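You operate a simulated robot arm through the tools that you are given. There is no shell and no other tool.

Carry out the task below with a simulated robot arm. There is one attempt and no reset: what you move stays moved.

Task
Put things in order on the top of the work table. At the end: the green round battery stands on top of the pink soap bar; the black cartridge (marked "CARBON") stands where the green pine refill stood; the blue round battery stands on top of the white soap dish; the brown cartridge (marked "SEDIMENT") is in the cream tub; the green pine refill stands on top of the blue scrub pad; whatever was shut is shut again. Leave all else as you found it, and nothing knocked over.

It is judged by the outcome, as a careful person would: the job done as asked, and still so three seconds after it is handed in. It fails if anything else is knocked over, pushed out of place, dropped, spilled or broken.

Robot
A 6-joint arm with a two-finger gripper, fixed in place. Base frame: the origin is at the foot of the arm, x ahead of it, y to its left, z up; the work surface is at about z = 0. Readings come in m, degrees, newtons and seconds.
With the tool pointing down near the work surface it reaches from about 0.18 to 0.48 m from the base axis. Its first joint turns from -66.0 to 66.0 degrees. Payload 1.76 kg.
The TCP is the grasp point between the finger pads, 0.029 m short of the fingertips. In the tool frame z runs along the fingers and y along their closing line. The gripper opens to 0.082 m; its body begins 0.058 m behind the TCP.
Orientation is told as [roll, pitch, yaw] about the base's x, y, z axes, in that order, counted from this pose: with the fingers straight down and closing along the base's y, the tool's x points along the base's -x, its y along +y and its z along -z.

Tools
- The arm moves only by the tool move_arm. Its argument "rows" is a list of rows, each an object (a shift or turn left out is 0, a gripper value left out holds the last) with "slide": the shift along the base's x, y, z in m, a list of three; "rot": the turn, a rotation vector about the base's x, y, z in degrees, a list of three; "gripper": the gripper command, from -1 (shut) to 1 (fully open), values between in proportion. In form: [{"slide": [tx, ty, tz], "rot": [rx, ry, rz], "gripper": gripper}, ...]. A call has 1 to 20 rows; each row shifts and turns the commanded pose from where the row before left it. Each row takes 0.2 s and may step no farther than 0.05 m and 8.6 degrees from the row before; otherwise, or with a gripper value out of range, the whole call is refused. A pose out of reach is approached as far as the arm can. The call stops where the force on the tool passes 40 N (or 10 N more than at its start, if that is more) or the arm is blocked; 0.2 s more then pass. Each finger travels about 0.2035 m/s and halts on what it meets, pressing with about 32 N; the grip force reading is that of the motor and also rises with nothing between the fingers. The clock runs only during rows and for 0.2 s after the last one: add rows that do not move to give the fingers time. It gives the time, the measured TCP pose, the force on the tool (base axes), the opening and the grip force at its end, in the units of the frame above (readings bear some noise), with the torque about the TCP (base axes, N m) and any sound that the robot's microphone picked up.
- Cameras (640 x 400 px; columns grow to the right, rows downward): "scene" is fixed at [0.0503, 0.3318, 0.4166]; the picture's right is [-0.81, -0.59, 0.00], its down [-0.38, 0.53, -0.76] and it looks along [0.45, -0.62, -0.65] (base axes); focal length 214 px, centre (320, 200). "wrist" rides on the gripper at [0.079, 0.004, -0.089] in the tool frame; the picture's right is [-0.05, 1.00, 0.00], its down [-0.71, -0.04, -0.71] and it looks along [-0.71, -0.04, 0.71] (tool axes); focal length 256 px, centre (320, 200). There is no depth. A picture from a camera that has moved, and an enlarged one, comes with that camera's place and axes in the base frame and with its lens.
- capture(camera): a new picture of that camera. The clock stands still meanwhile.
- enlarge(camera, box): a new picture of the part [left, top, right, bottom] of that camera's present view, enlarged. The clock stands still meanwhile.
- sign_off(): hands the job in; it is judged then, once.

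Nothing tells you positions but the pictures and the camera data. Unless the task says otherwise, let go and move clear before handing in.

The tools are called after "Request:" as a command line: name --argument value ..., lists and objects as JSON in quotes. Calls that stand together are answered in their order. move_arm: Moves the arm, as the interface text tells. Its arguments: {"type":"object","properties":{"rows":{"type":"array","items":{"type":"object","properties":{"slide":{"type":"array","items":{"type":"number"}},"rot":{"type":"array","items":{"type":"number"}},"gripper":{"type":"number"}}}}},"required":["rows"]} The other tools are called the same way: capture (camera) takes a picture; enlarge (camera, box) takes an enlarged picture of a part of a camera's view; sign_off () hands the job in.

At the start:

```text
t: 0.0
eef_pos: [0.2399, 0.0342, 0.3416]
tcp_rot: [0.0, -0.1, -0.2]
force: [-0.2, -0.3, -0.4]
torque: [0.0, 0.0, 0.05]
gripper_width: 0.0818
grasp_force: 0.1
```

scene: 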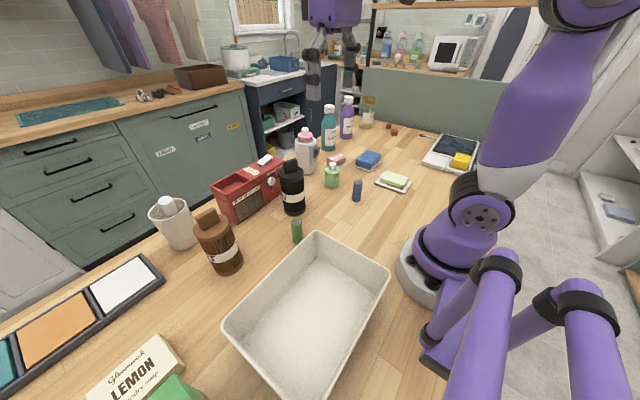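
wrist: 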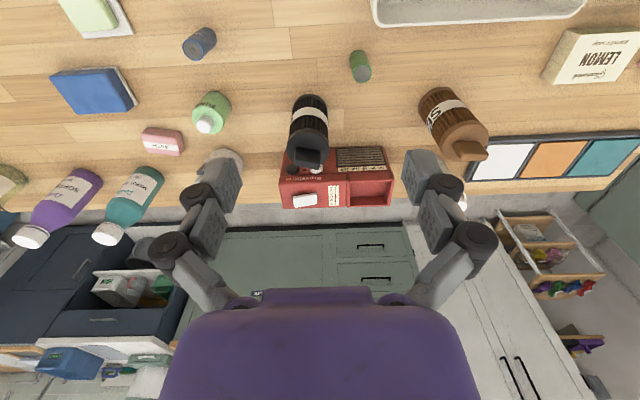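

I see the work table with a cream tub near the arm, the two cartridges, the batteries, the soap bar, the scrub pad, the soap dish and the pine refill bottle. First I'll take closer looks to find the positions.

Request:
enlarge --camera "scene" --box '[260, 90, 480, 230]'

Request:
enlarge --camera "scene" --box '[140, 140, 400, 300]'

Request:
enlarge --camera "wrist" --box '[0, 0, 320, 200]'

Request:
enlarge --camera "wrist" --box '[260, 0, 580, 200]'

```text
2.86 times, centred on (370, 160) of scene
camera zoom: at [0.0503, 0.3318, 0.4166], right [-0.81, -0.59, 0.0], down [-0.38, 0.53, -0.76], along [0.45, -0.62, -0.65], focal length 613 px, centre (177, 314)
```

zoom: 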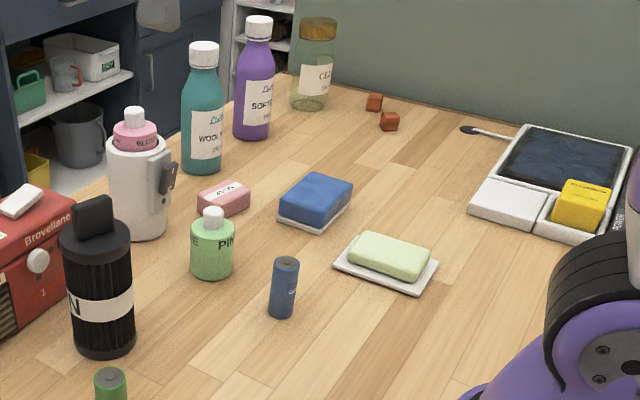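

```text
2.46 times, centred on (270, 220) of scene
camera zoom: at [0.0503, 0.3318, 0.4166], right [-0.81, -0.59, 0.0], down [-0.38, 0.53, -0.76], along [0.45, -0.62, -0.65], focal length 528 px, centre (443, 151)
```

zoom: 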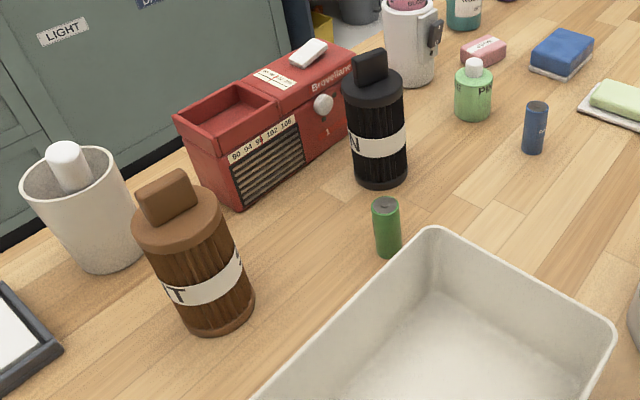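

```text
2.00 times, centred on (160, 100) of wrist
camera zoom: at [0.1608, 0.039, 0.4327], right [0.05, 1.0, 0.0], down [0.7, -0.04, 0.71], along [0.71, -0.04, -0.71], focal length 512 px, centre (640, 400)
```

zoom: 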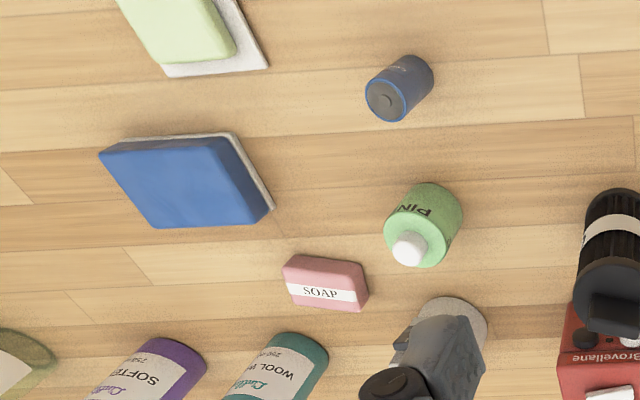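

```text
2.00 times, centred on (420, 100) of wrist
camera zoom: at [0.1608, 0.039, 0.4327], right [0.05, 1.0, 0.0], down [0.7, -0.04, 0.71], along [0.71, -0.04, -0.71], focal length 512 px, centre (120, 400)
```

zoom: 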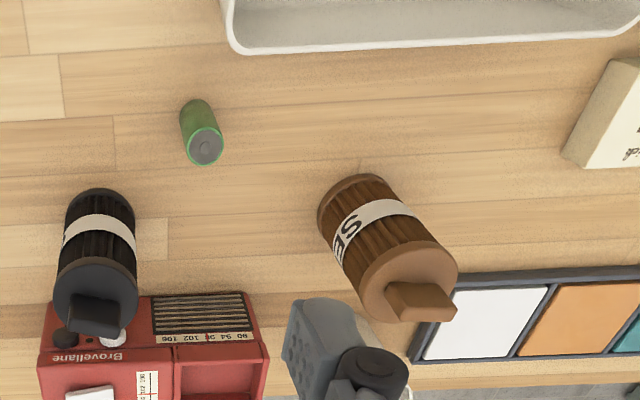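

The layout is roughly clear. The green battery is near (0.29, 0.09), the black cartridge (0.37, 0.01), the brown cartridge (0.37, 0.23), the pine refill (0.35, -0.155), the blue battery (0.25, -0.135), the pink soap (0.41, -0.27), the scrub pad (0.31, -0.325) and the soap dish (0.19, -0.27). I'll move the wrist camera over the right side for a closer survey.

Request:
move_arm --rows '[{"slide": [0, -0.04, -0.01], "rot": [0, 0, -8]}, {"slide": [0, -0.04, -0.01], "rot": [0, 0, -8]}, {"slide": [0, -0.04, -0.01], "rot": [0, 0, -8]}, {"slide": [0, -0.04, -0.01], "rot": [0, 0, -8]}, {"slide": [0, -0.04, -0.01], "rot": [0, 0, -8]}]'

Request:
capture --camera "wrist"

Request:
enlarge --camera "scene" --box '[360, 130, 500, 220]'

```text
t: 1.2
eef_pos: [0.2414, -0.1673, 0.2912]
tcp_rot: [0.0, -0.1, -40.3]
force: [1.0, -0.1, 0.4]
torque: [-0.01, 0.0, 0.0]
gripper_width: 0.0822
grasp_force: 0.0
```

```text
taken
camera wrist: at [0.1831, -0.1124, 0.3823], right [0.69, 0.73, 0.0], down [0.51, -0.48, 0.71], along [0.52, -0.49, -0.71], focal length 256 px, centre (320, 200)
```

wrist: 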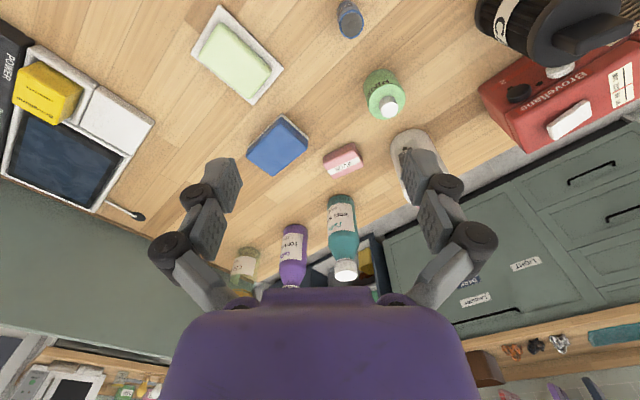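

```text
4.44 times, centred on (430, 175) of scene
camera zoom: at [0.0502, 0.3319, 0.4166], right [-0.81, -0.59, 0.0], down [-0.38, 0.53, -0.76], along [0.45, -0.62, -0.65], focal length 953 px, centre (-169, 311)
```

zoom: 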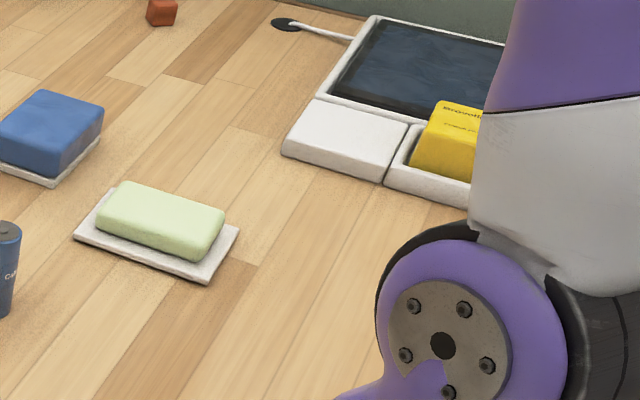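

Request:
enlarge --camera "wrist" --box '[160, 0, 320, 100]'

Request:
enlarge --camera "wrist" --box '[230, 80, 450, 220]'

Request:
enlarge --camera "wrist" --box '[0, 20, 160, 220]'

Request:
enlarge --camera "wrist" --box '[320, 0, 480, 100]'

```text
4.00 times, centred on (240, 50) of wrist
camera zoom: at [0.1831, -0.1124, 0.3823], right [0.69, 0.73, 0.0], down [0.51, -0.48, 0.71], along [0.52, -0.49, -0.71], focal length 1024 px, centre (640, 800)
```

zoom: 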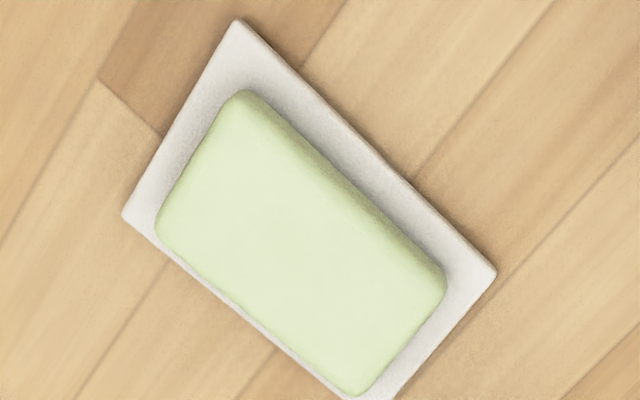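

```text
2.86 times, centred on (340, 150) of wrist
camera zoom: at [0.1831, -0.1124, 0.3823], right [0.69, 0.73, 0.0], down [0.51, -0.48, 0.71], along [0.52, -0.49, -0.71], focal length 731 px, centre (263, 343)
```

zoom: 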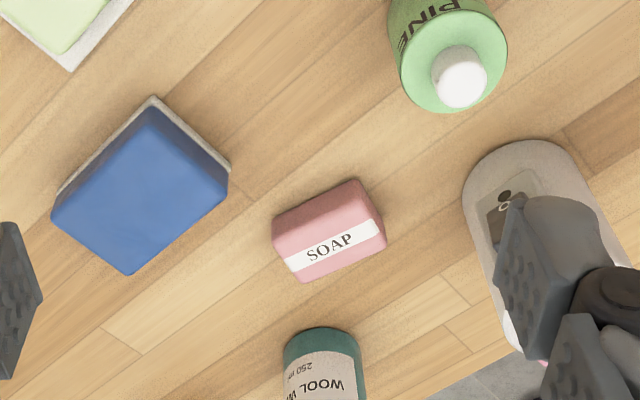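

```text
2.00 times, centred on (80, 120) of wrist
camera zoom: at [0.1831, -0.1124, 0.3823], right [0.69, 0.73, 0.0], down [0.51, -0.48, 0.71], along [0.52, -0.49, -0.71], focal length 512 px, centre (800, 360)
```

zoom: 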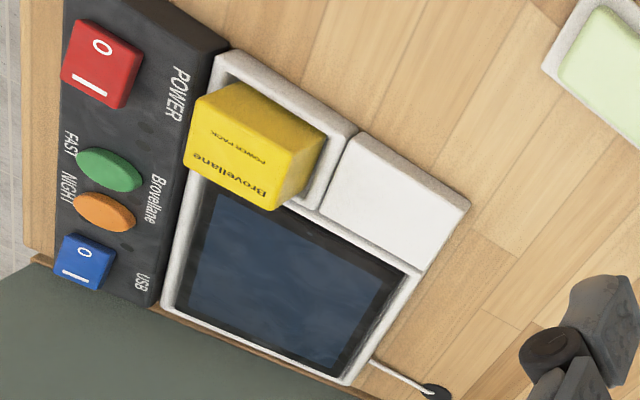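

```text
4.00 times, centred on (400, 50) of wrist
camera zoom: at [0.1831, -0.1124, 0.3823], right [0.69, 0.73, 0.0], down [0.51, -0.48, 0.71], along [0.52, -0.49, -0.71], focal length 1024 px, centre (0, 800)
```

zoom: 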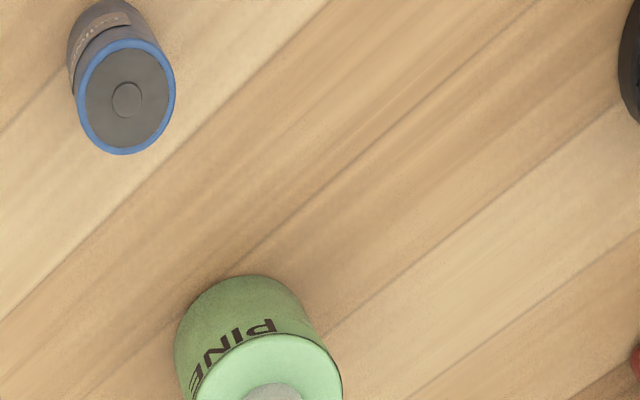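

The dish carries a flat-topped pale soap and spans about x 0.14–0.24, y -0.31 to -0.235. Next I'll move in above the pine refill to pin down its place.

Request:
move_arm --rows '[{"slide": [0.025, 0.003, -0.03], "rot": [0, 0, 5.3]}, {"slide": [0.025, 0.003, -0.035], "rot": [0, 0, 5.3]}, {"slide": [0.025, 0.003, -0.035], "rot": [0, 0, 5.3]}, {"slide": [0.02, 0.003, -0.03]}, {}]'

Request:
capture --camera "wrist"

Request:
capture --camera "scene"

```text
t: 2.4
eef_pos: [0.3354, -0.1539, 0.1618]
tcp_rot: [0.0, -0.2, -24.1]
force: [0.2, -0.2, 0.6]
torque: [0.01, 0.01, -0.01]
gripper_width: 0.082
grasp_force: 0.1
```

```text
taken
camera wrist: at [0.2649, -0.1177, 0.2519], right [0.46, 0.89, 0.0], down [0.63, -0.32, 0.71], along [0.63, -0.32, -0.7], focal length 256 px, centre (320, 200)
```

wrist: 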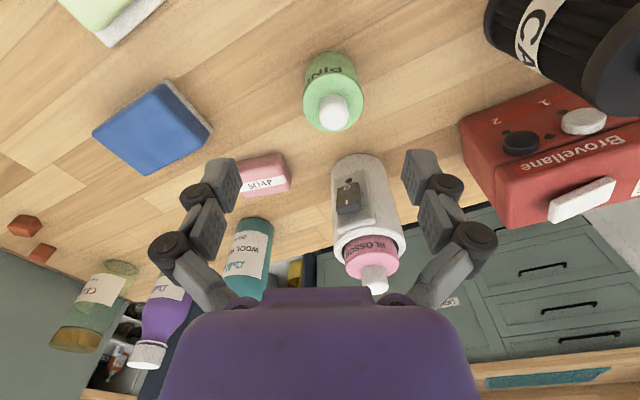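

```text
taken
```

scene: 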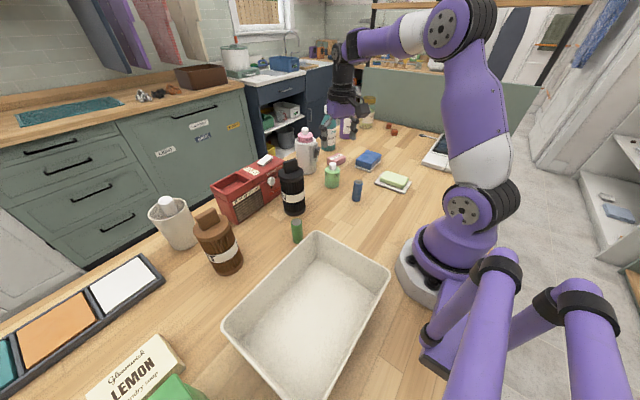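

Request:
enlarge --camera "wrist" --box '[270, 40, 398, 140]'

Request:
enlarge --camera "wrist" --box '[80, 70, 300, 210]'

Request:
enlarge --camera "scene" --box '[300, 130, 428, 210]'

```text
4.00 times, centred on (334, 90) of wrist
camera zoom: at [0.2649, -0.1177, 0.2519], right [0.46, 0.89, 0.0], down [0.63, -0.32, 0.71], along [0.63, -0.32, -0.7], focal length 1024 px, centre (264, 640)
```

zoom: 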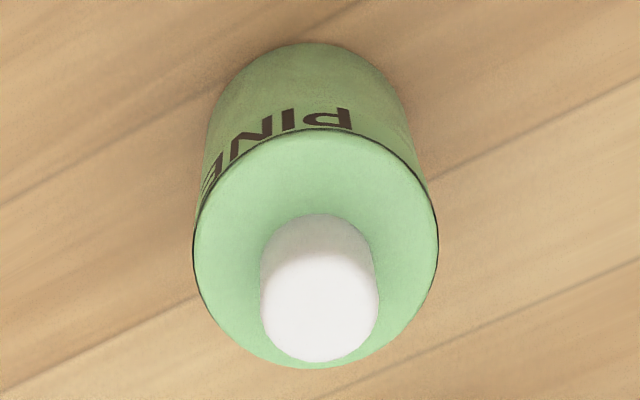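

```text
2.86 times, centred on (190, 140) of wrist
camera zoom: at [0.2649, -0.1177, 0.2519], right [0.46, 0.89, 0.0], down [0.63, -0.32, 0.71], along [0.63, -0.32, -0.7], focal length 731 px, centre (691, 371)
```

zoom: 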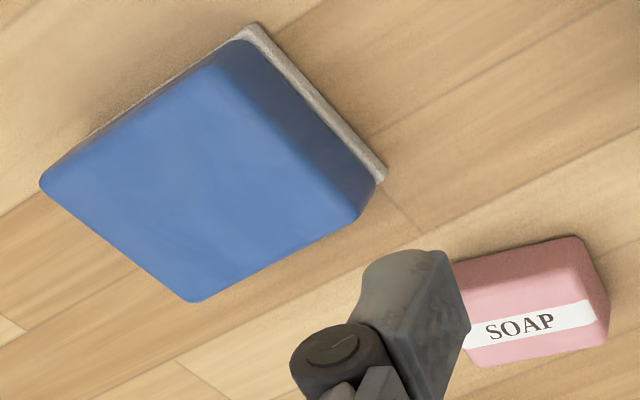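

```text
5.00 times, centred on (364, 170) of scene
camera zoom: at [0.0503, 0.3318, 0.4166], right [-0.81, -0.59, 0.0], down [-0.38, 0.53, -0.76], along [0.45, -0.62, -0.65], focal length 1072 px, centre (100, 350)
```

zoom: 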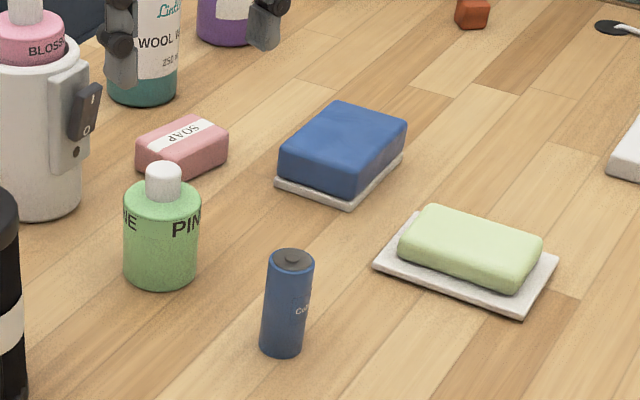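

The pine refill stands at about (0.351, -0.150), some 0.05 m wide. I'll line up over it and check before I go down.

Request:
move_arm --rows '[{"slide": [0.008, 0.002, -0.02]}, {"slide": [0.008, 0.002, -0.02]}, {}]'

Request:
capture --camera "wrist"

Request:
enlarge --camera "scene" --box '[280, 90, 408, 210]'

```text
t: 3.2
eef_pos: [0.3507, -0.1493, 0.1208]
tcp_rot: [-0.1, -0.2, -24.1]
force: [0.1, 0.4, -0.1]
torque: [0.0, 0.01, -0.02]
gripper_width: 0.082
grasp_force: 0.0
```

```text
taken
camera wrist: at [0.28, -0.1126, 0.2122], right [0.46, 0.89, 0.0], down [0.63, -0.32, 0.71], along [0.63, -0.32, -0.7], focal length 256 px, centre (320, 200)
```

wrist: 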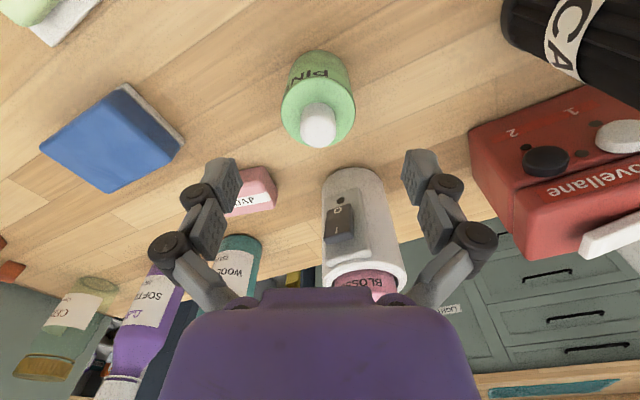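

```text
3.33 times, centred on (344, 150) of scene
camera zoom: at [0.0503, 0.3318, 0.4166], right [-0.81, -0.59, 0.0], down [-0.38, 0.53, -0.76], along [0.45, -0.62, -0.65], focal length 715 px, centre (240, 367)
```

zoom: 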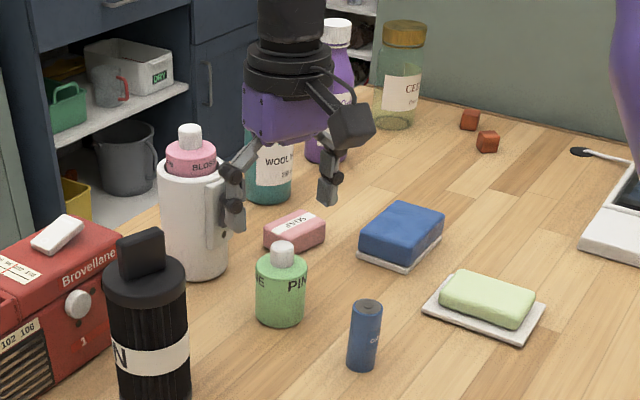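

The gripper is centred over the pine refill. I'll go down and grip it around the body.

Request:
move_arm --rows '[{"slide": [0, -0.0005, -0.027]}, {"slide": [0, 0, -0.027]}, {"slide": [0, 0, -0.026]}, {}, {"gripper": -0.1}, {"gripper": -0.5}, {"gripper": -0.5}]'

Request:
enlarge --camera "scene" --box '[280, 90, 408, 210]'

```text
t: 4.8
eef_pos: [0.3511, -0.15, 0.0413]
tcp_rot: [-0.1, -0.2, -24.3]
force: [0.1, -0.9, 7.8]
torque: [-0.03, -0.02, -0.03]
gripper_width: 0.0462
grasp_force: 32.2
```

```text
3.33 times, centred on (344, 150) of scene
camera zoom: at [0.0502, 0.3318, 0.4166], right [-0.81, -0.59, 0.0], down [-0.38, 0.53, -0.76], along [0.45, -0.62, -0.65], focal length 715 px, centre (240, 367)
```

zoom: 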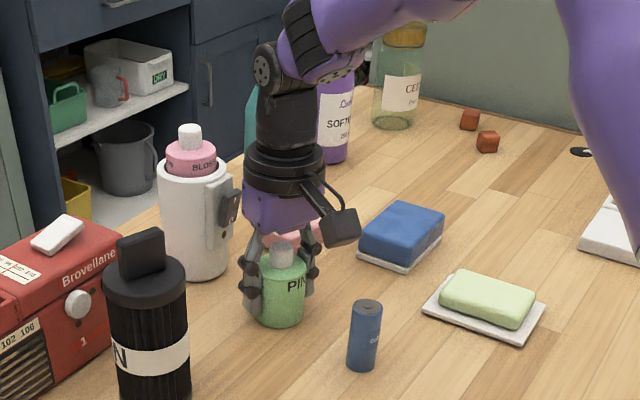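

The pine refill is gripped. I'll lift it and carry it toward the blue scrub pad, then check before I set it down.

Request:
move_arm --rows '[{"slide": [0, 0, 0.02]}, {"slide": [0, 0, 0.04]}, {"slide": [0, 0, 0.04]}, {"slide": [-0.004, -0.03, 0.01], "rot": [0, 0, -4]}, {"slide": [-0.008, -0.04, 0.0], "rot": [0, 0, -5]}, {"slide": [-0.01, -0.04, 0.0], "rot": [0, 0, -5]}, {"slide": [-0.01, -0.04, 0.0], "rot": [0, 0, -5]}, {"slide": [-0.009, -0.031, 0.0], "rot": [0, 0, -3]}, {}]'

Request:
capture --camera "wrist"

Request:
enlarge --camera "scene" --box '[300, 90, 428, 210]'

```text
t: 6.8
eef_pos: [0.3089, -0.3323, 0.1505]
tcp_rot: [0.0, -0.2, -46.2]
force: [0.1, 0.2, -0.7]
torque: [-0.02, 0.0, -0.01]
gripper_width: 0.0466
grasp_force: 32.1
```

```text
taken
camera wrist: at [0.2577, -0.2717, 0.2415], right [0.76, 0.65, 0.0], down [0.46, -0.53, 0.71], along [0.46, -0.54, -0.71], focal length 256 px, centre (320, 200)
```

wrist: 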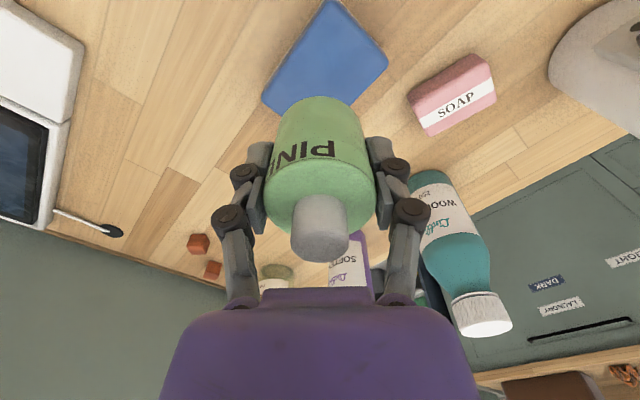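

```text
3.33 times, centred on (364, 150) of scene
camera zoom: at [0.0503, 0.3318, 0.4166], right [-0.81, -0.59, 0.0], down [-0.38, 0.53, -0.76], along [0.45, -0.62, -0.65], focal length 715 px, centre (173, 367)
```

zoom: 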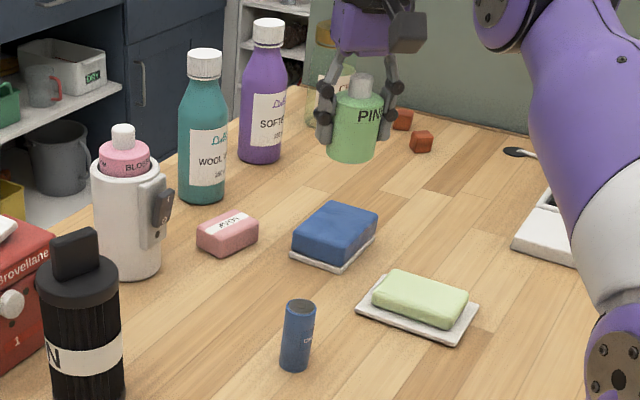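

The pad spans about x 0.28–0.34, y -0.37 to -0.29, and the refill hangs centred over it. Now I'll lower it step by step.

Request:
move_arm --rows '[{"slide": [0.0005, 0.001, -0.03]}, {"slide": [0, 0.001, -0.025]}, {"slide": [0, 0, -0.01]}, {"slide": [0, 0, -0.005]}, {}]'

Request:
enlarge --camera "scene" --box '[320, 110, 428, 190]'

```text
t: 8.0
eef_pos: [0.3106, -0.3305, 0.0815]
tcp_rot: [0.0, -0.2, -46.0]
force: [0.5, 0.3, -0.3]
torque: [0.0, 0.0, -0.02]
gripper_width: 0.0464
grasp_force: 32.0
```

```text
5.00 times, centred on (374, 150) of scene
camera zoom: at [0.0503, 0.3318, 0.4166], right [-0.81, -0.59, 0.0], down [-0.38, 0.53, -0.76], along [0.45, -0.62, -0.65], focal length 1072 px, centre (50, 450)
```

zoom: 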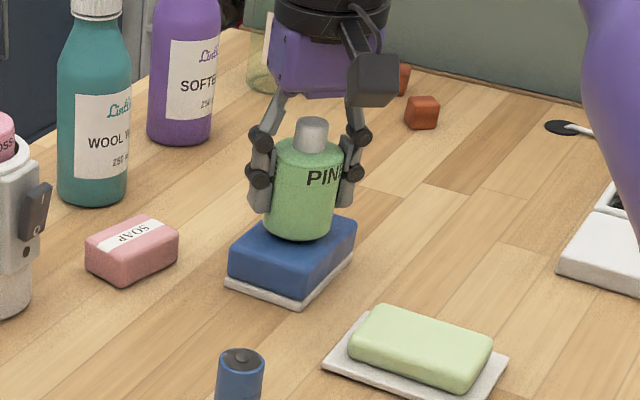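

Request:
move_arm --rows '[{"slide": [0, 0, -0.002]}, {"slide": [0, 0, -0.002]}, {}]'

```text
t: 8.8
eef_pos: [0.3105, -0.3294, 0.0782]
tcp_rot: [-0.1, -0.1, -46.1]
force: [0.5, -0.1, -0.8]
torque: [-0.01, 0.0, 0.0]
gripper_width: 0.0464
grasp_force: 31.7
```

Request:
move_arm --rows '[{"slide": [0, 0, -0.002]}, {}]'

Request:
move_arm --rows '[{"slide": [0, 0, -0.002]}, {}]'

```text
t: 9.4
eef_pos: [0.3104, -0.3287, 0.0766]
tcp_rot: [0.0, -0.2, -46.2]
force: [-1.0, 1.6, 5.3]
torque: [0.02, -0.03, -0.02]
gripper_width: 0.0465
grasp_force: 32.2
```

```text
t: 10.0
eef_pos: [0.311, -0.3295, 0.0746]
tcp_rot: [0.0, -0.4, -46.2]
force: [-2.9, 1.0, 24.0]
torque: [0.04, 0.16, 0.0]
gripper_width: 0.0467
grasp_force: 31.8
```

The refill is in contact with the pad. I'll ease the push, release, and check.

Request:
move_arm --rows '[{"slide": [0, 0, 0.0018]}, {"gripper": 0.2}, {"gripper": 0.35}, {"gripper": 0.55}, {}]'

Request:
enlarge --camera "scene" --box '[320, 110, 428, 190]'

Request:
capture --camera "wrist"

```text
t: 11.2
eef_pos: [0.3113, -0.3291, 0.0758]
tcp_rot: [0.0, -0.2, -46.1]
force: [-0.7, 0.8, -0.6]
torque: [0.0, 0.01, -0.02]
gripper_width: 0.0634
grasp_force: 0.1
```

```text
5.00 times, centred on (374, 150) of scene
camera zoom: at [0.0503, 0.3318, 0.4166], right [-0.81, -0.59, 0.0], down [-0.38, 0.53, -0.76], along [0.45, -0.62, -0.65], focal length 1072 px, centre (50, 450)
```

zoom: 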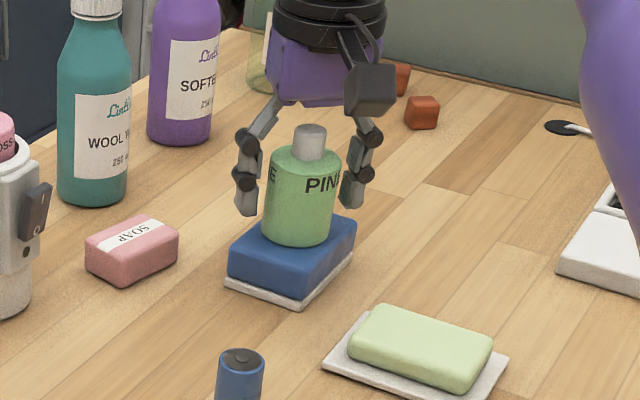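

```text
taken
camera wrist: at [0.2587, -0.2684, 0.1664], right [0.76, 0.65, 0.0], down [0.46, -0.53, 0.71], along [0.46, -0.54, -0.71], focal length 256 px, centre (320, 200)
```

wrist: 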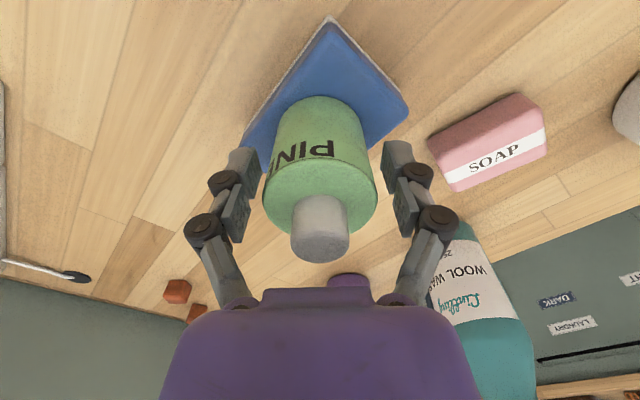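

The pine refill stands well on the pad. I'll rise straight up and then, high above the pink soap, look at it and test the reach there.

Request:
move_arm --rows '[{"slide": [0, 0, 0.03]}, {"slide": [0, 0, 0.045]}, {"slide": [0, 0, 0.045]}, {"slide": [0.015, 0.01, 0], "rot": [0, 0, 7.7]}, {"slide": [0.015, 0.01, 0], "rot": [0, 0, 7.7]}, {"slide": [0.015, 0.01, 0], "rot": [0, 0, 7.7]}, {"slide": [0.015, 0.01, 0], "rot": [0, 0, 7.7]}, {"slide": [0.015, 0.01, 0], "rot": [0, 0, 7.7]}, {"slide": [0.015, 0.01, 0], "rot": [0, 0, 7.7]}, {}]'

Request:
capture --camera "wrist"

Request:
capture --camera "scene"

```text
t: 13.4
eef_pos: [0.376, -0.248, 0.1825]
tcp_rot: [0.1, -0.2, 0.2]
force: [0.2, 0.1, 0.2]
torque: [0.0, -0.02, -0.01]
gripper_width: 0.0634
grasp_force: 0.0
out of reach, approached as far as the arm can: row 3, 5, 6, 7, 8, 9
```

```text
taken
camera wrist: at [0.2959, -0.2444, 0.2739], right [0.05, 1.0, 0.0], down [0.7, -0.04, 0.71], along [0.71, -0.04, -0.71], focal length 256 px, centre (320, 200)
```

wrist: 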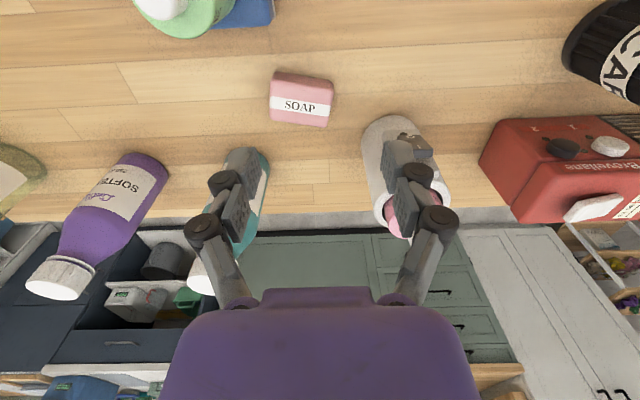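

```text
taken
```

scene: 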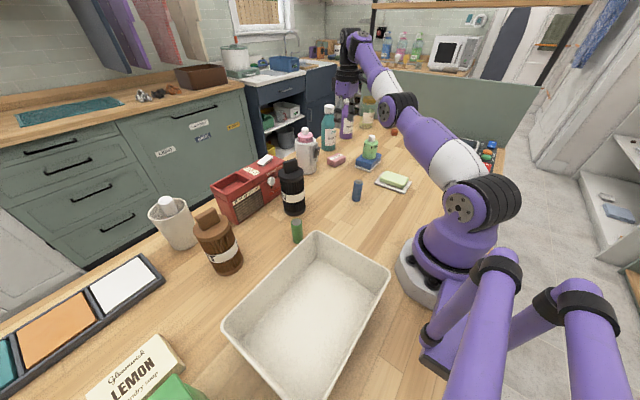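

Request:
enlarge --camera "wrist" --box '[250, 60, 450, 240]'

Request:
enlarge --camera "scene" --box '[280, 100, 408, 200]'

```text
2.22 times, centred on (350, 150) of wrist
camera zoom: at [0.2959, -0.2444, 0.2739], right [0.05, 1.0, 0.0], down [0.7, -0.04, 0.71], along [0.71, -0.04, -0.71], focal length 569 px, centre (253, 311)
```

zoom: 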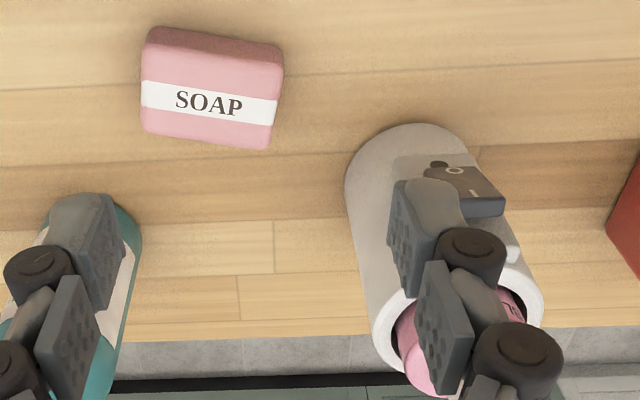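

```text
4.00 times, centred on (344, 150) of scene
camera zoom: at [0.0503, 0.3318, 0.4166], right [-0.81, -0.59, 0.0], down [-0.38, 0.53, -0.76], along [0.45, -0.62, -0.65], focal length 858 px, centre (224, 400)
```

zoom: 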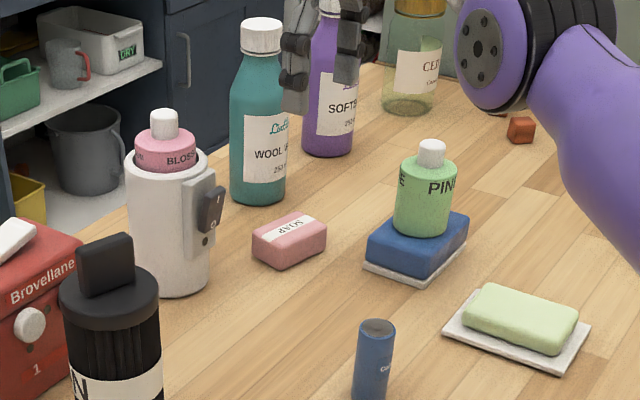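

The soap is centred near (0.412, -0.270) with its top at about 0.024, just past the straight-down reach, so I'll pick the green battery with the tool tilted outward and set it down with the same tilt. I'm now moving over to look at the green battery.

Request:
move_arm --rows '[{"slide": [-0.045, 0.02, 0.01]}, {"slide": [-0.045, 0.02, 0.01]}, {"slide": [-0.045, 0.02, 0.005]}, {"slide": [0, 0.048, 0]}, {"slide": [0, 0.048, 0]}, {"slide": [0, 0.048, 0]}, {"slide": [0, 0.048, 0]}, {"slide": [0, 0.048, 0], "rot": [0, 0, 5]}, {"slide": [0, 0.048, 0], "rot": [0, 0, 5]}, {}]'

Request:
capture --camera "wrist"

```text
refused: row 1 steps farther than a row can; nothing moved
```

```text
taken
camera wrist: at [0.2959, -0.2444, 0.2739], right [0.05, 1.0, 0.0], down [0.7, -0.04, 0.71], along [0.71, -0.04, -0.71], focal length 256 px, centre (320, 200)
```

wrist: 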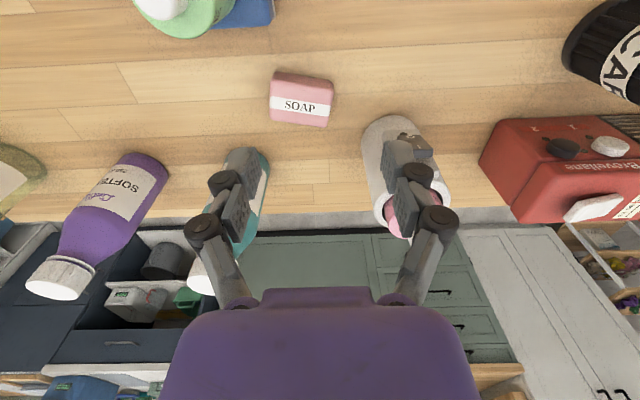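

The steps were a little too long, so I'll repeat the move toward the green battery with shorter ones.

Request:
move_arm --rows '[{"slide": [-0.04, 0.02, 0.01]}, {"slide": [-0.04, 0.02, 0.01]}, {"slide": [-0.04, 0.02, 0.005]}, {"slide": [-0.01, 0.047, 0]}, {"slide": [0, 0.047, 0]}, {"slide": [0, 0.047, 0]}, {"slide": [0, 0.047, 0]}, {"slide": [0, 0.047, 0], "rot": [0, 0, 5]}, {"slide": [0, 0.047, 0], "rot": [0, 0, 5]}, {}]'

Request:
capture --camera "wrist"

```text
t: 15.6
eef_pos: [0.2471, 0.0938, 0.2069]
tcp_rot: [0.0, -0.2, 10.1]
force: [-0.5, -0.1, -0.1]
torque: [-0.02, 0.0, -0.07]
gripper_width: 0.0635
grasp_force: 0.2
out of reach, approached as far as the arm can: row 1
```

```text
taken
camera wrist: at [0.1669, 0.0844, 0.2981], right [-0.12, 0.99, 0.0], down [0.7, 0.09, 0.71], along [0.7, 0.09, -0.7], focal length 256 px, centre (320, 200)
```

wrist: 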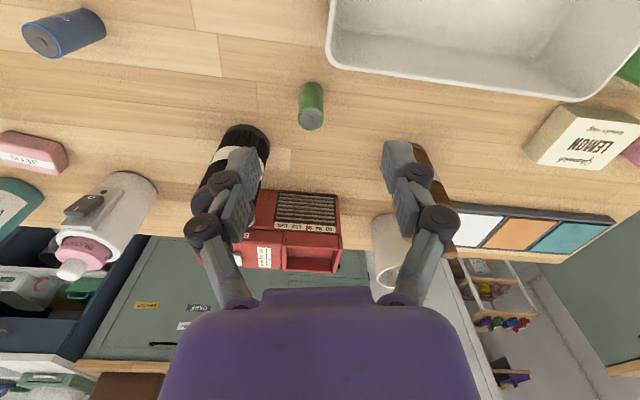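

Request:
enlarge --camera "wrist" --box '[260, 60, 360, 140]'

Request:
enlarge --camera "scene" --box '[200, 200, 400, 400]'

Request:
enlarge --camera "wrist" --box '[320, 0, 640, 140]'

```text
5.00 times, centred on (310, 100) of wrist
camera zoom: at [0.1669, 0.0844, 0.2981], right [-0.12, 0.99, 0.0], down [0.7, 0.09, 0.71], along [0.7, 0.09, -0.7], focal length 1280 px, centre (370, 700)
```

zoom: 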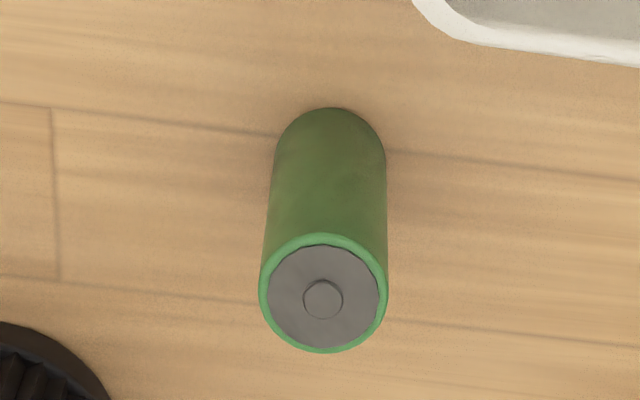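

```text
2.00 times, centred on (300, 300) of scene
camera zoom: at [0.0503, 0.3319, 0.4166], right [-0.81, -0.59, 0.0], down [-0.38, 0.53, -0.76], along [0.45, -0.62, -0.65], focal length 429 px, centre (360, 0)
```

zoom: 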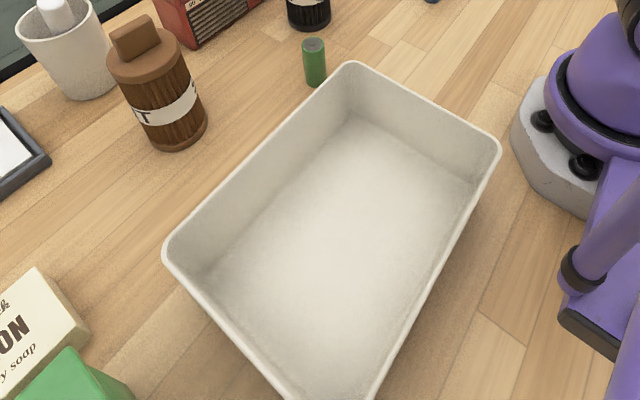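

```text
2.00 times, centred on (480, 70) of wrist
camera zoom: at [0.1669, 0.0844, 0.2981], right [-0.12, 0.99, 0.0], down [0.7, 0.09, 0.71], along [0.7, 0.09, -0.7], focal length 512 px, centre (0, 460)
```

zoom: 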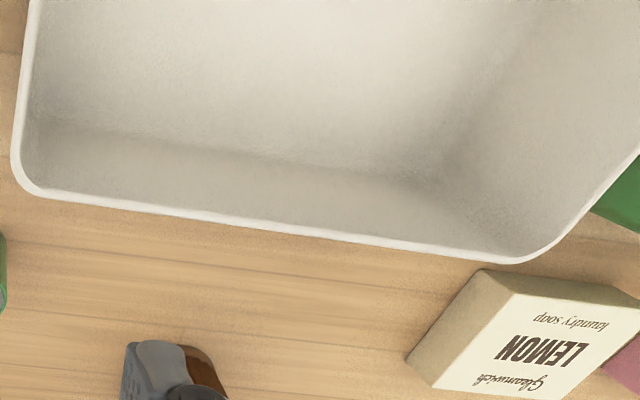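

The green battery is at about (0.2885, 0.0906), 0.025 m wide and some 0.062 m tall. The tub rim is about 0.083 high, so I'll yaw the gripper to keep the camera clear of it and tilt 15° outward.

Request:
move_arm --rows '[{"slide": [0.014, -0.001, -0.02], "rot": [0, 0, 5], "gripper": 0.3}, {"slide": [0.014, -0.001, -0.02], "rot": [0, 0, 5]}, {"slide": [0.0134, -0.001, -0.02], "rot": [2.565, -7.05, 0]}, {"slide": [0, 0, -0.012], "rot": [2.565, -7.05, 0]}, {}]'

Request:
capture --camera "wrist"

Request:
enlarge --camera "scene" --box '[230, 120, 410, 290]'

```text
t: 16.8
eef_pos: [0.2869, 0.0904, 0.1351]
tcp_rot: [-0.1, -15.2, 20.1]
force: [-0.4, -0.2, -0.1]
torque: [-0.01, -0.02, 0.02]
gripper_width: 0.0534
grasp_force: 0.1
```

```text
taken
camera wrist: at [0.1912, 0.0604, 0.203], right [-0.29, 0.96, 0.01], down [0.48, 0.14, 0.87], along [0.83, 0.26, -0.5], focal length 256 px, centre (320, 200)
```

wrist: 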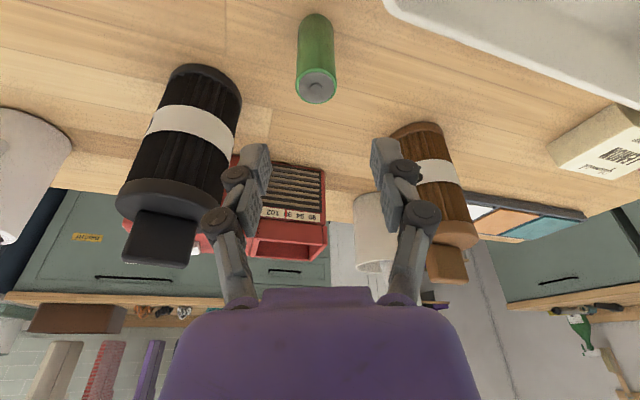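

```text
2.35 times, centred on (320, 205) of scene
camera zoom: at [0.0503, 0.3318, 0.4166], right [-0.81, -0.59, 0.0], down [-0.38, 0.53, -0.76], along [0.45, -0.62, -0.65], focal length 505 px, centre (320, 188)
```

zoom: 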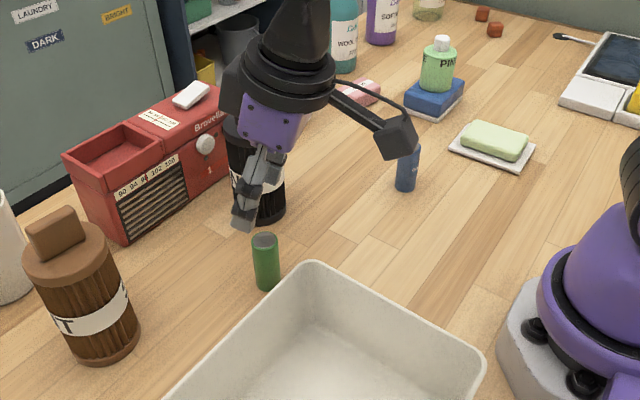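

The alignment over the green battery is good. I'll go down and grip it.

Request:
move_arm --rows '[{"slide": [0.001, 0.0, -0.03]}, {"slide": [0.001, 0, -0.03]}, {"slide": [0, 0, -0.02]}, {"slide": [0, 0, -0.012]}, {}, {"gripper": -0.3}, {"gripper": -0.6}, {"gripper": -0.6}]'

Request:
enlarge --camera "scene" --box '[230, 120, 410, 290]'

Request:
capture --camera "wrist"

```text
t: 18.6
eef_pos: [0.2893, 0.0904, 0.0441]
tcp_rot: [-0.1, -15.1, 20.2]
force: [1.3, -0.8, -0.1]
torque: [0.05, 0.01, -0.02]
gripper_width: 0.0249
grasp_force: 32.1
```

```text
2.35 times, centred on (320, 205) of scene
camera zoom: at [0.0503, 0.3318, 0.4166], right [-0.81, -0.59, 0.0], down [-0.38, 0.53, -0.76], along [0.45, -0.62, -0.65], focal length 505 px, centre (320, 188)
```

zoom: 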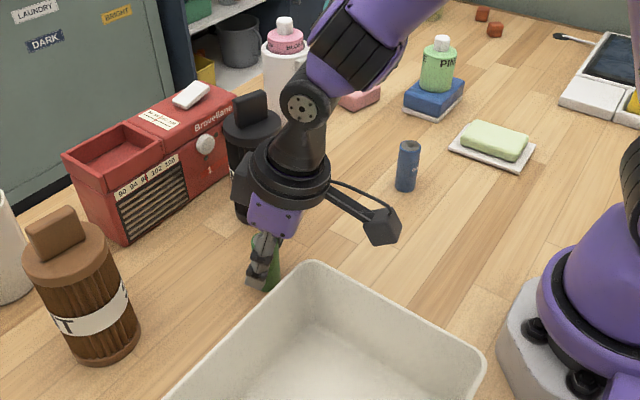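

```text
taken
camera wrist: at [0.1939, 0.0602, 0.1115], right [-0.29, 0.96, 0.01], down [0.48, 0.14, 0.87], along [0.83, 0.26, -0.5], focal length 256 px, centre (320, 200)
```

wrist: 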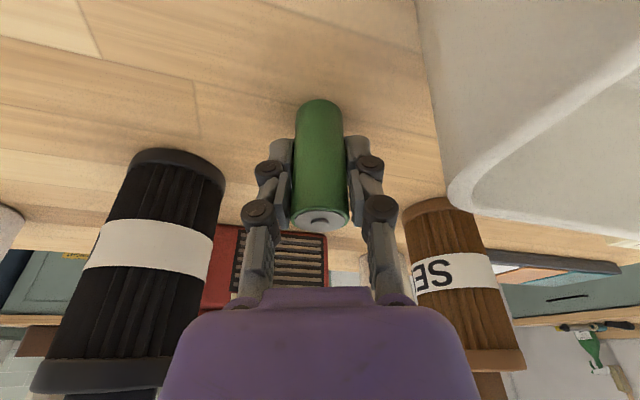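

The green battery is held. I'll lift it and carry it round over open table to just short of the pink soap.

Request:
move_arm --rows '[{"slide": [0, 0, 0.03]}, {"slide": [0, 0, 0.045]}, {"slide": [-0.012, 0, 0.045]}, {"slide": [-0.01, -0.045, 0], "rot": [0, 0, -6]}, {"slide": [0, -0.048, 0], "rot": [0, 0, -6]}, {"slide": [0, -0.048, 0], "rot": [0, 0, -6]}, {"slide": [0, -0.048, 0], "rot": [0, 0, -6]}, {"slide": [0.01, -0.048, 0], "rot": [0, 0, -6]}, {"slide": [0.025, -0.04, 0]}, {"slide": [0.03, -0.035, 0]}, {"slide": [0.03, -0.028, 0]}, {}]'

Request:
capture --camera "wrist"

Request:
capture --camera "scene"

```text
t: 21.2
eef_pos: [0.3616, -0.2512, 0.1634]
tcp_rot: [0.1, -15.1, -9.8]
force: [0.5, -0.5, -0.7]
torque: [0.0, 0.02, 0.05]
gripper_width: 0.0248
grasp_force: 32.5
```

```text
taken
camera wrist: at [0.264, -0.2286, 0.2306], right [0.22, 0.97, 0.01], down [0.48, -0.12, 0.87], along [0.85, -0.19, -0.5], focal length 256 px, centre (320, 200)
```

wrist: 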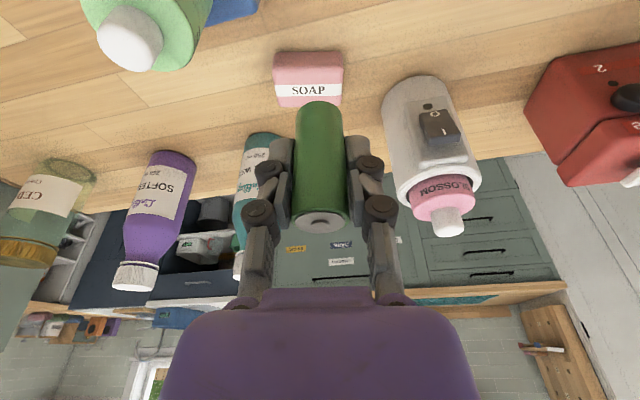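

```text
taken
```

scene: 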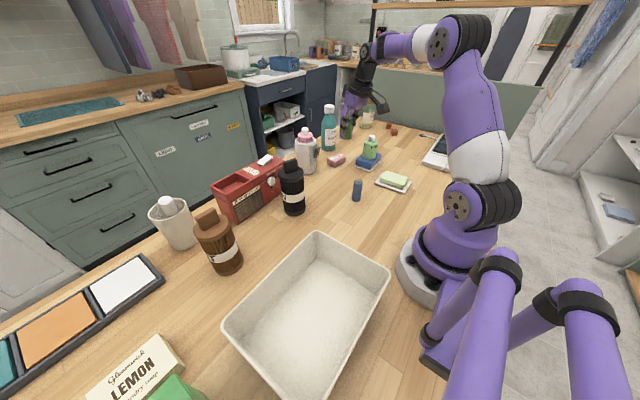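

The soap reads at about (0.41, -0.27) again. I'll bring the battery over it, still clear above.

Request:
move_arm --rows '[{"slide": [0.016, -0.0063, -0.02]}, {"slide": [0.016, -0.0063, -0.02]}, {"slide": [0.016, -0.0063, -0.02]}, {}]'

Request:
capture --camera "wrist"

Request:
enlarge --camera "scene" --box '[280, 90, 420, 200]'

```text
t: 22.2
eef_pos: [0.4098, -0.2698, 0.1048]
tcp_rot: [0.0, -15.1, -9.9]
force: [-0.1, 0.2, -2.0]
torque: [-0.01, -0.02, 0.02]
gripper_width: 0.0245
grasp_force: 32.1
```

```text
taken
camera wrist: at [0.3125, -0.2475, 0.1705], right [0.22, 0.97, 0.01], down [0.48, -0.12, 0.87], along [0.85, -0.19, -0.5], focal length 256 px, centre (320, 200)
```

wrist: 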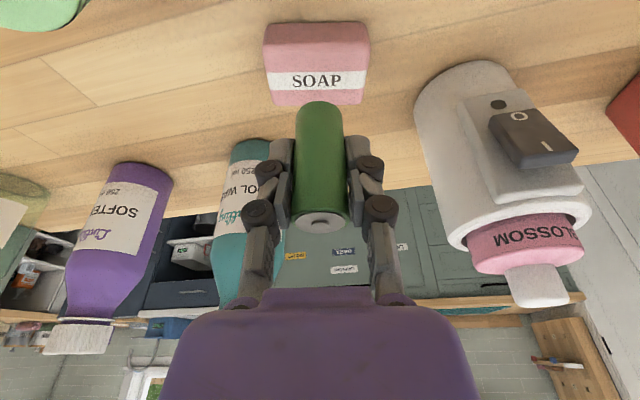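

```text
3.64 times, centred on (350, 145) of scene
camera zoom: at [0.0503, 0.3318, 0.4166], right [-0.81, -0.59, 0.0], down [-0.38, 0.53, -0.76], along [0.45, -0.62, -0.65], focal length 780 px, centre (211, 400)
```

zoom: 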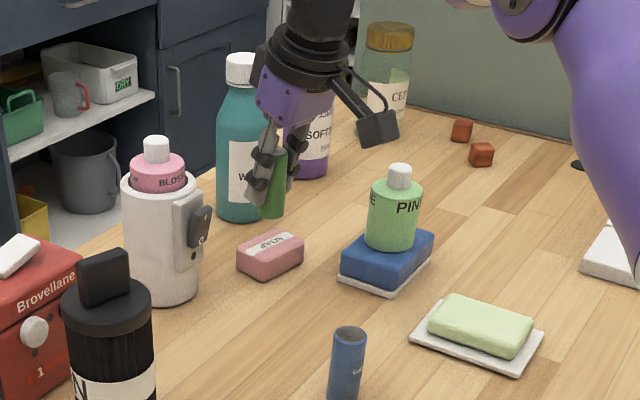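

The battery is over the middle of the soap. I'll lower it gently.

Request:
move_arm --rows '[{"slide": [0, 0, -0.015]}, {"slide": [0, 0, -0.012]}, {"slide": [0, 0, -0.003]}, {}]'

Request:
enlarge --camera "scene" --box '[290, 110, 400, 190]'

```text
t: 23.2
eef_pos: [0.4106, -0.2684, 0.0743]
tcp_rot: [0.1, -15.0, -9.9]
force: [0.1, -0.8, -1.1]
torque: [-0.01, 0.0, 0.02]
gripper_width: 0.0247
grasp_force: 31.8
```

```text
5.00 times, centred on (345, 150) of scene
camera zoom: at [0.0503, 0.3318, 0.4166], right [-0.81, -0.59, 0.0], down [-0.38, 0.53, -0.76], along [0.45, -0.62, -0.65], focal length 1072 px, centre (195, 450)
```

zoom: 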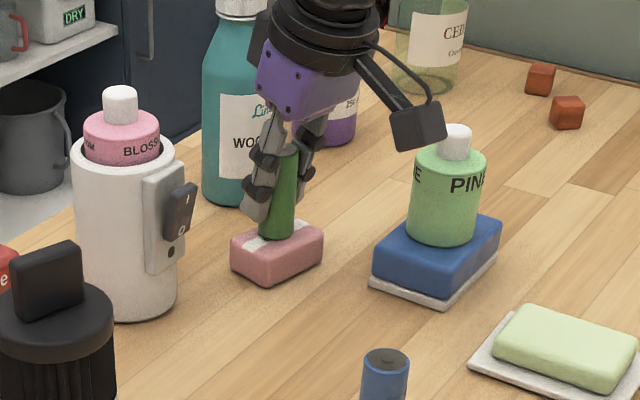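

Request:
move_arm --rows '[{"slide": [0, 0, -0.002]}, {"slide": [0, 0, -0.002]}, {}]'

Request:
move_arm --rows '[{"slide": [0, 0, -0.0015]}, {}]'

```text
t: 24.0
eef_pos: [0.4104, -0.2696, 0.0716]
tcp_rot: [-0.1, -15.3, -9.9]
force: [-4.5, 1.5, 20.5]
torque: [0.03, 0.17, 0.04]
gripper_width: 0.0248
grasp_force: 31.8
```

```text
t: 24.6
eef_pos: [0.4114, -0.2691, 0.0705]
tcp_rot: [-0.2, -15.4, -9.9]
force: [4.1, -3.8, 24.0]
torque: [-0.14, -0.17, -0.03]
gripper_width: 0.0249
grasp_force: 31.9
```

The battery rests on the soap. I'll relieve the load and let go a little.

Request:
move_arm --rows '[{"slide": [0, 0, 0.0022]}, {}, {"gripper": -0.3}, {"gripper": -0.15}, {"gripper": 0.0}, {}]'

Request:
enlarge --camera "scene" --box '[290, 110, 400, 190]'

Request:
capture --camera "wrist"

```text
t: 26.0
eef_pos: [0.4095, -0.2691, 0.0707]
tcp_rot: [0.0, -15.1, -10.0]
force: [0.0, 0.1, -0.1]
torque: [-0.01, -0.03, 0.04]
gripper_width: 0.041
grasp_force: 0.1
```

```text
5.00 times, centred on (345, 150) of scene
camera zoom: at [0.0503, 0.3318, 0.4166], right [-0.81, -0.59, 0.0], down [-0.38, 0.53, -0.76], along [0.45, -0.62, -0.65], focal length 1072 px, centre (195, 450)
```

zoom: 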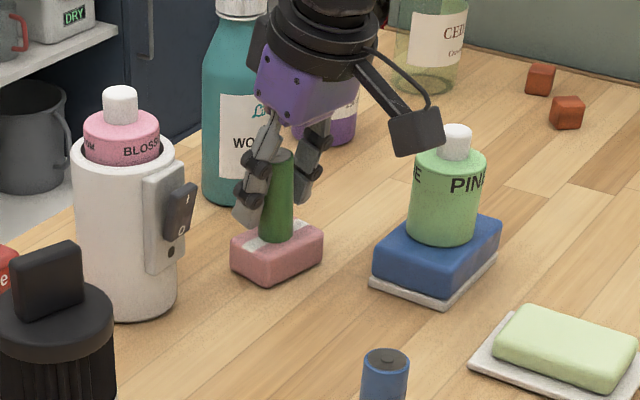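

```text
taken
camera wrist: at [0.3122, -0.2468, 0.1378], right [0.22, 0.97, 0.01], down [0.48, -0.12, 0.87], along [0.85, -0.19, -0.5], focal length 256 px, centre (320, 200)
```

wrist: 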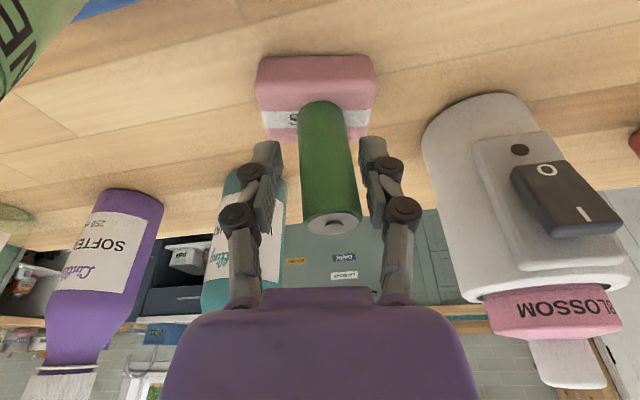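

The battery stands free on the soap. I'll back out along the tool axis.

Request:
move_arm --rows '[{"slide": [-0.004, 0.0007, 0.015]}, {"slide": [-0.005, 0.0008, 0.02]}, {"slide": [-0.006, 0.001, 0.025]}, {"slide": [-0.01, 0.002, 0.03]}, {"slide": [-0.03, 0.01, 0.02]}, {}]'

Request:
enlarge --camera "scene" --box '[290, 110, 400, 190]'

Request:
capture --camera "wrist"

```text
t: 27.4
eef_pos: [0.3553, -0.2536, 0.1811]
tcp_rot: [0.0, -15.1, -9.9]
force: [0.2, -0.3, 0.6]
torque: [0.02, -0.03, -0.02]
gripper_width: 0.041
grasp_force: 0.1
```

```text
5.00 times, centred on (345, 150) of scene
camera zoom: at [0.0503, 0.3318, 0.4166], right [-0.81, -0.59, 0.0], down [-0.38, 0.53, -0.76], along [0.45, -0.62, -0.65], focal length 1072 px, centre (195, 450)
```

zoom: 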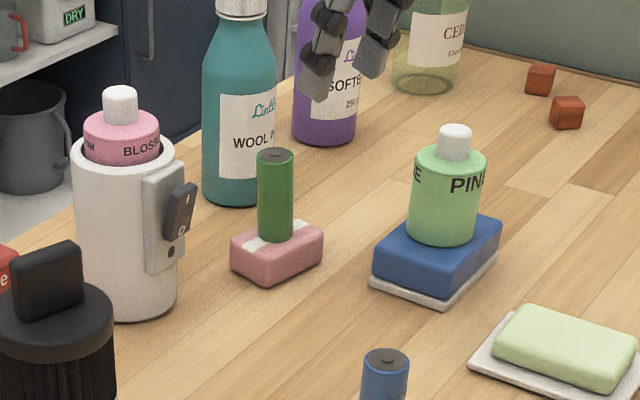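

```text
taken
camera wrist: at [0.2573, -0.2318, 0.2485], right [0.22, 0.97, 0.01], down [0.48, -0.12, 0.87], along [0.85, -0.19, -0.5], focal length 256 px, centre (320, 200)
```

wrist: 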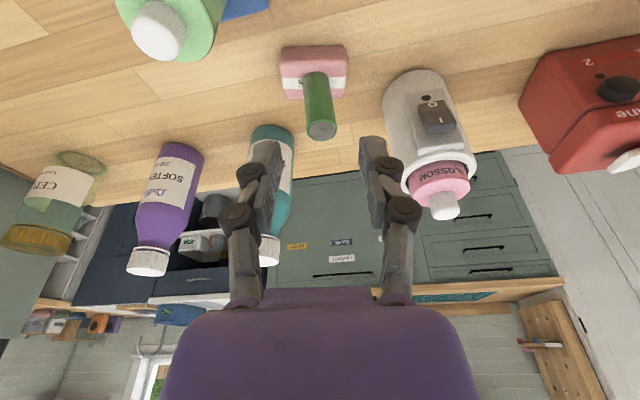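

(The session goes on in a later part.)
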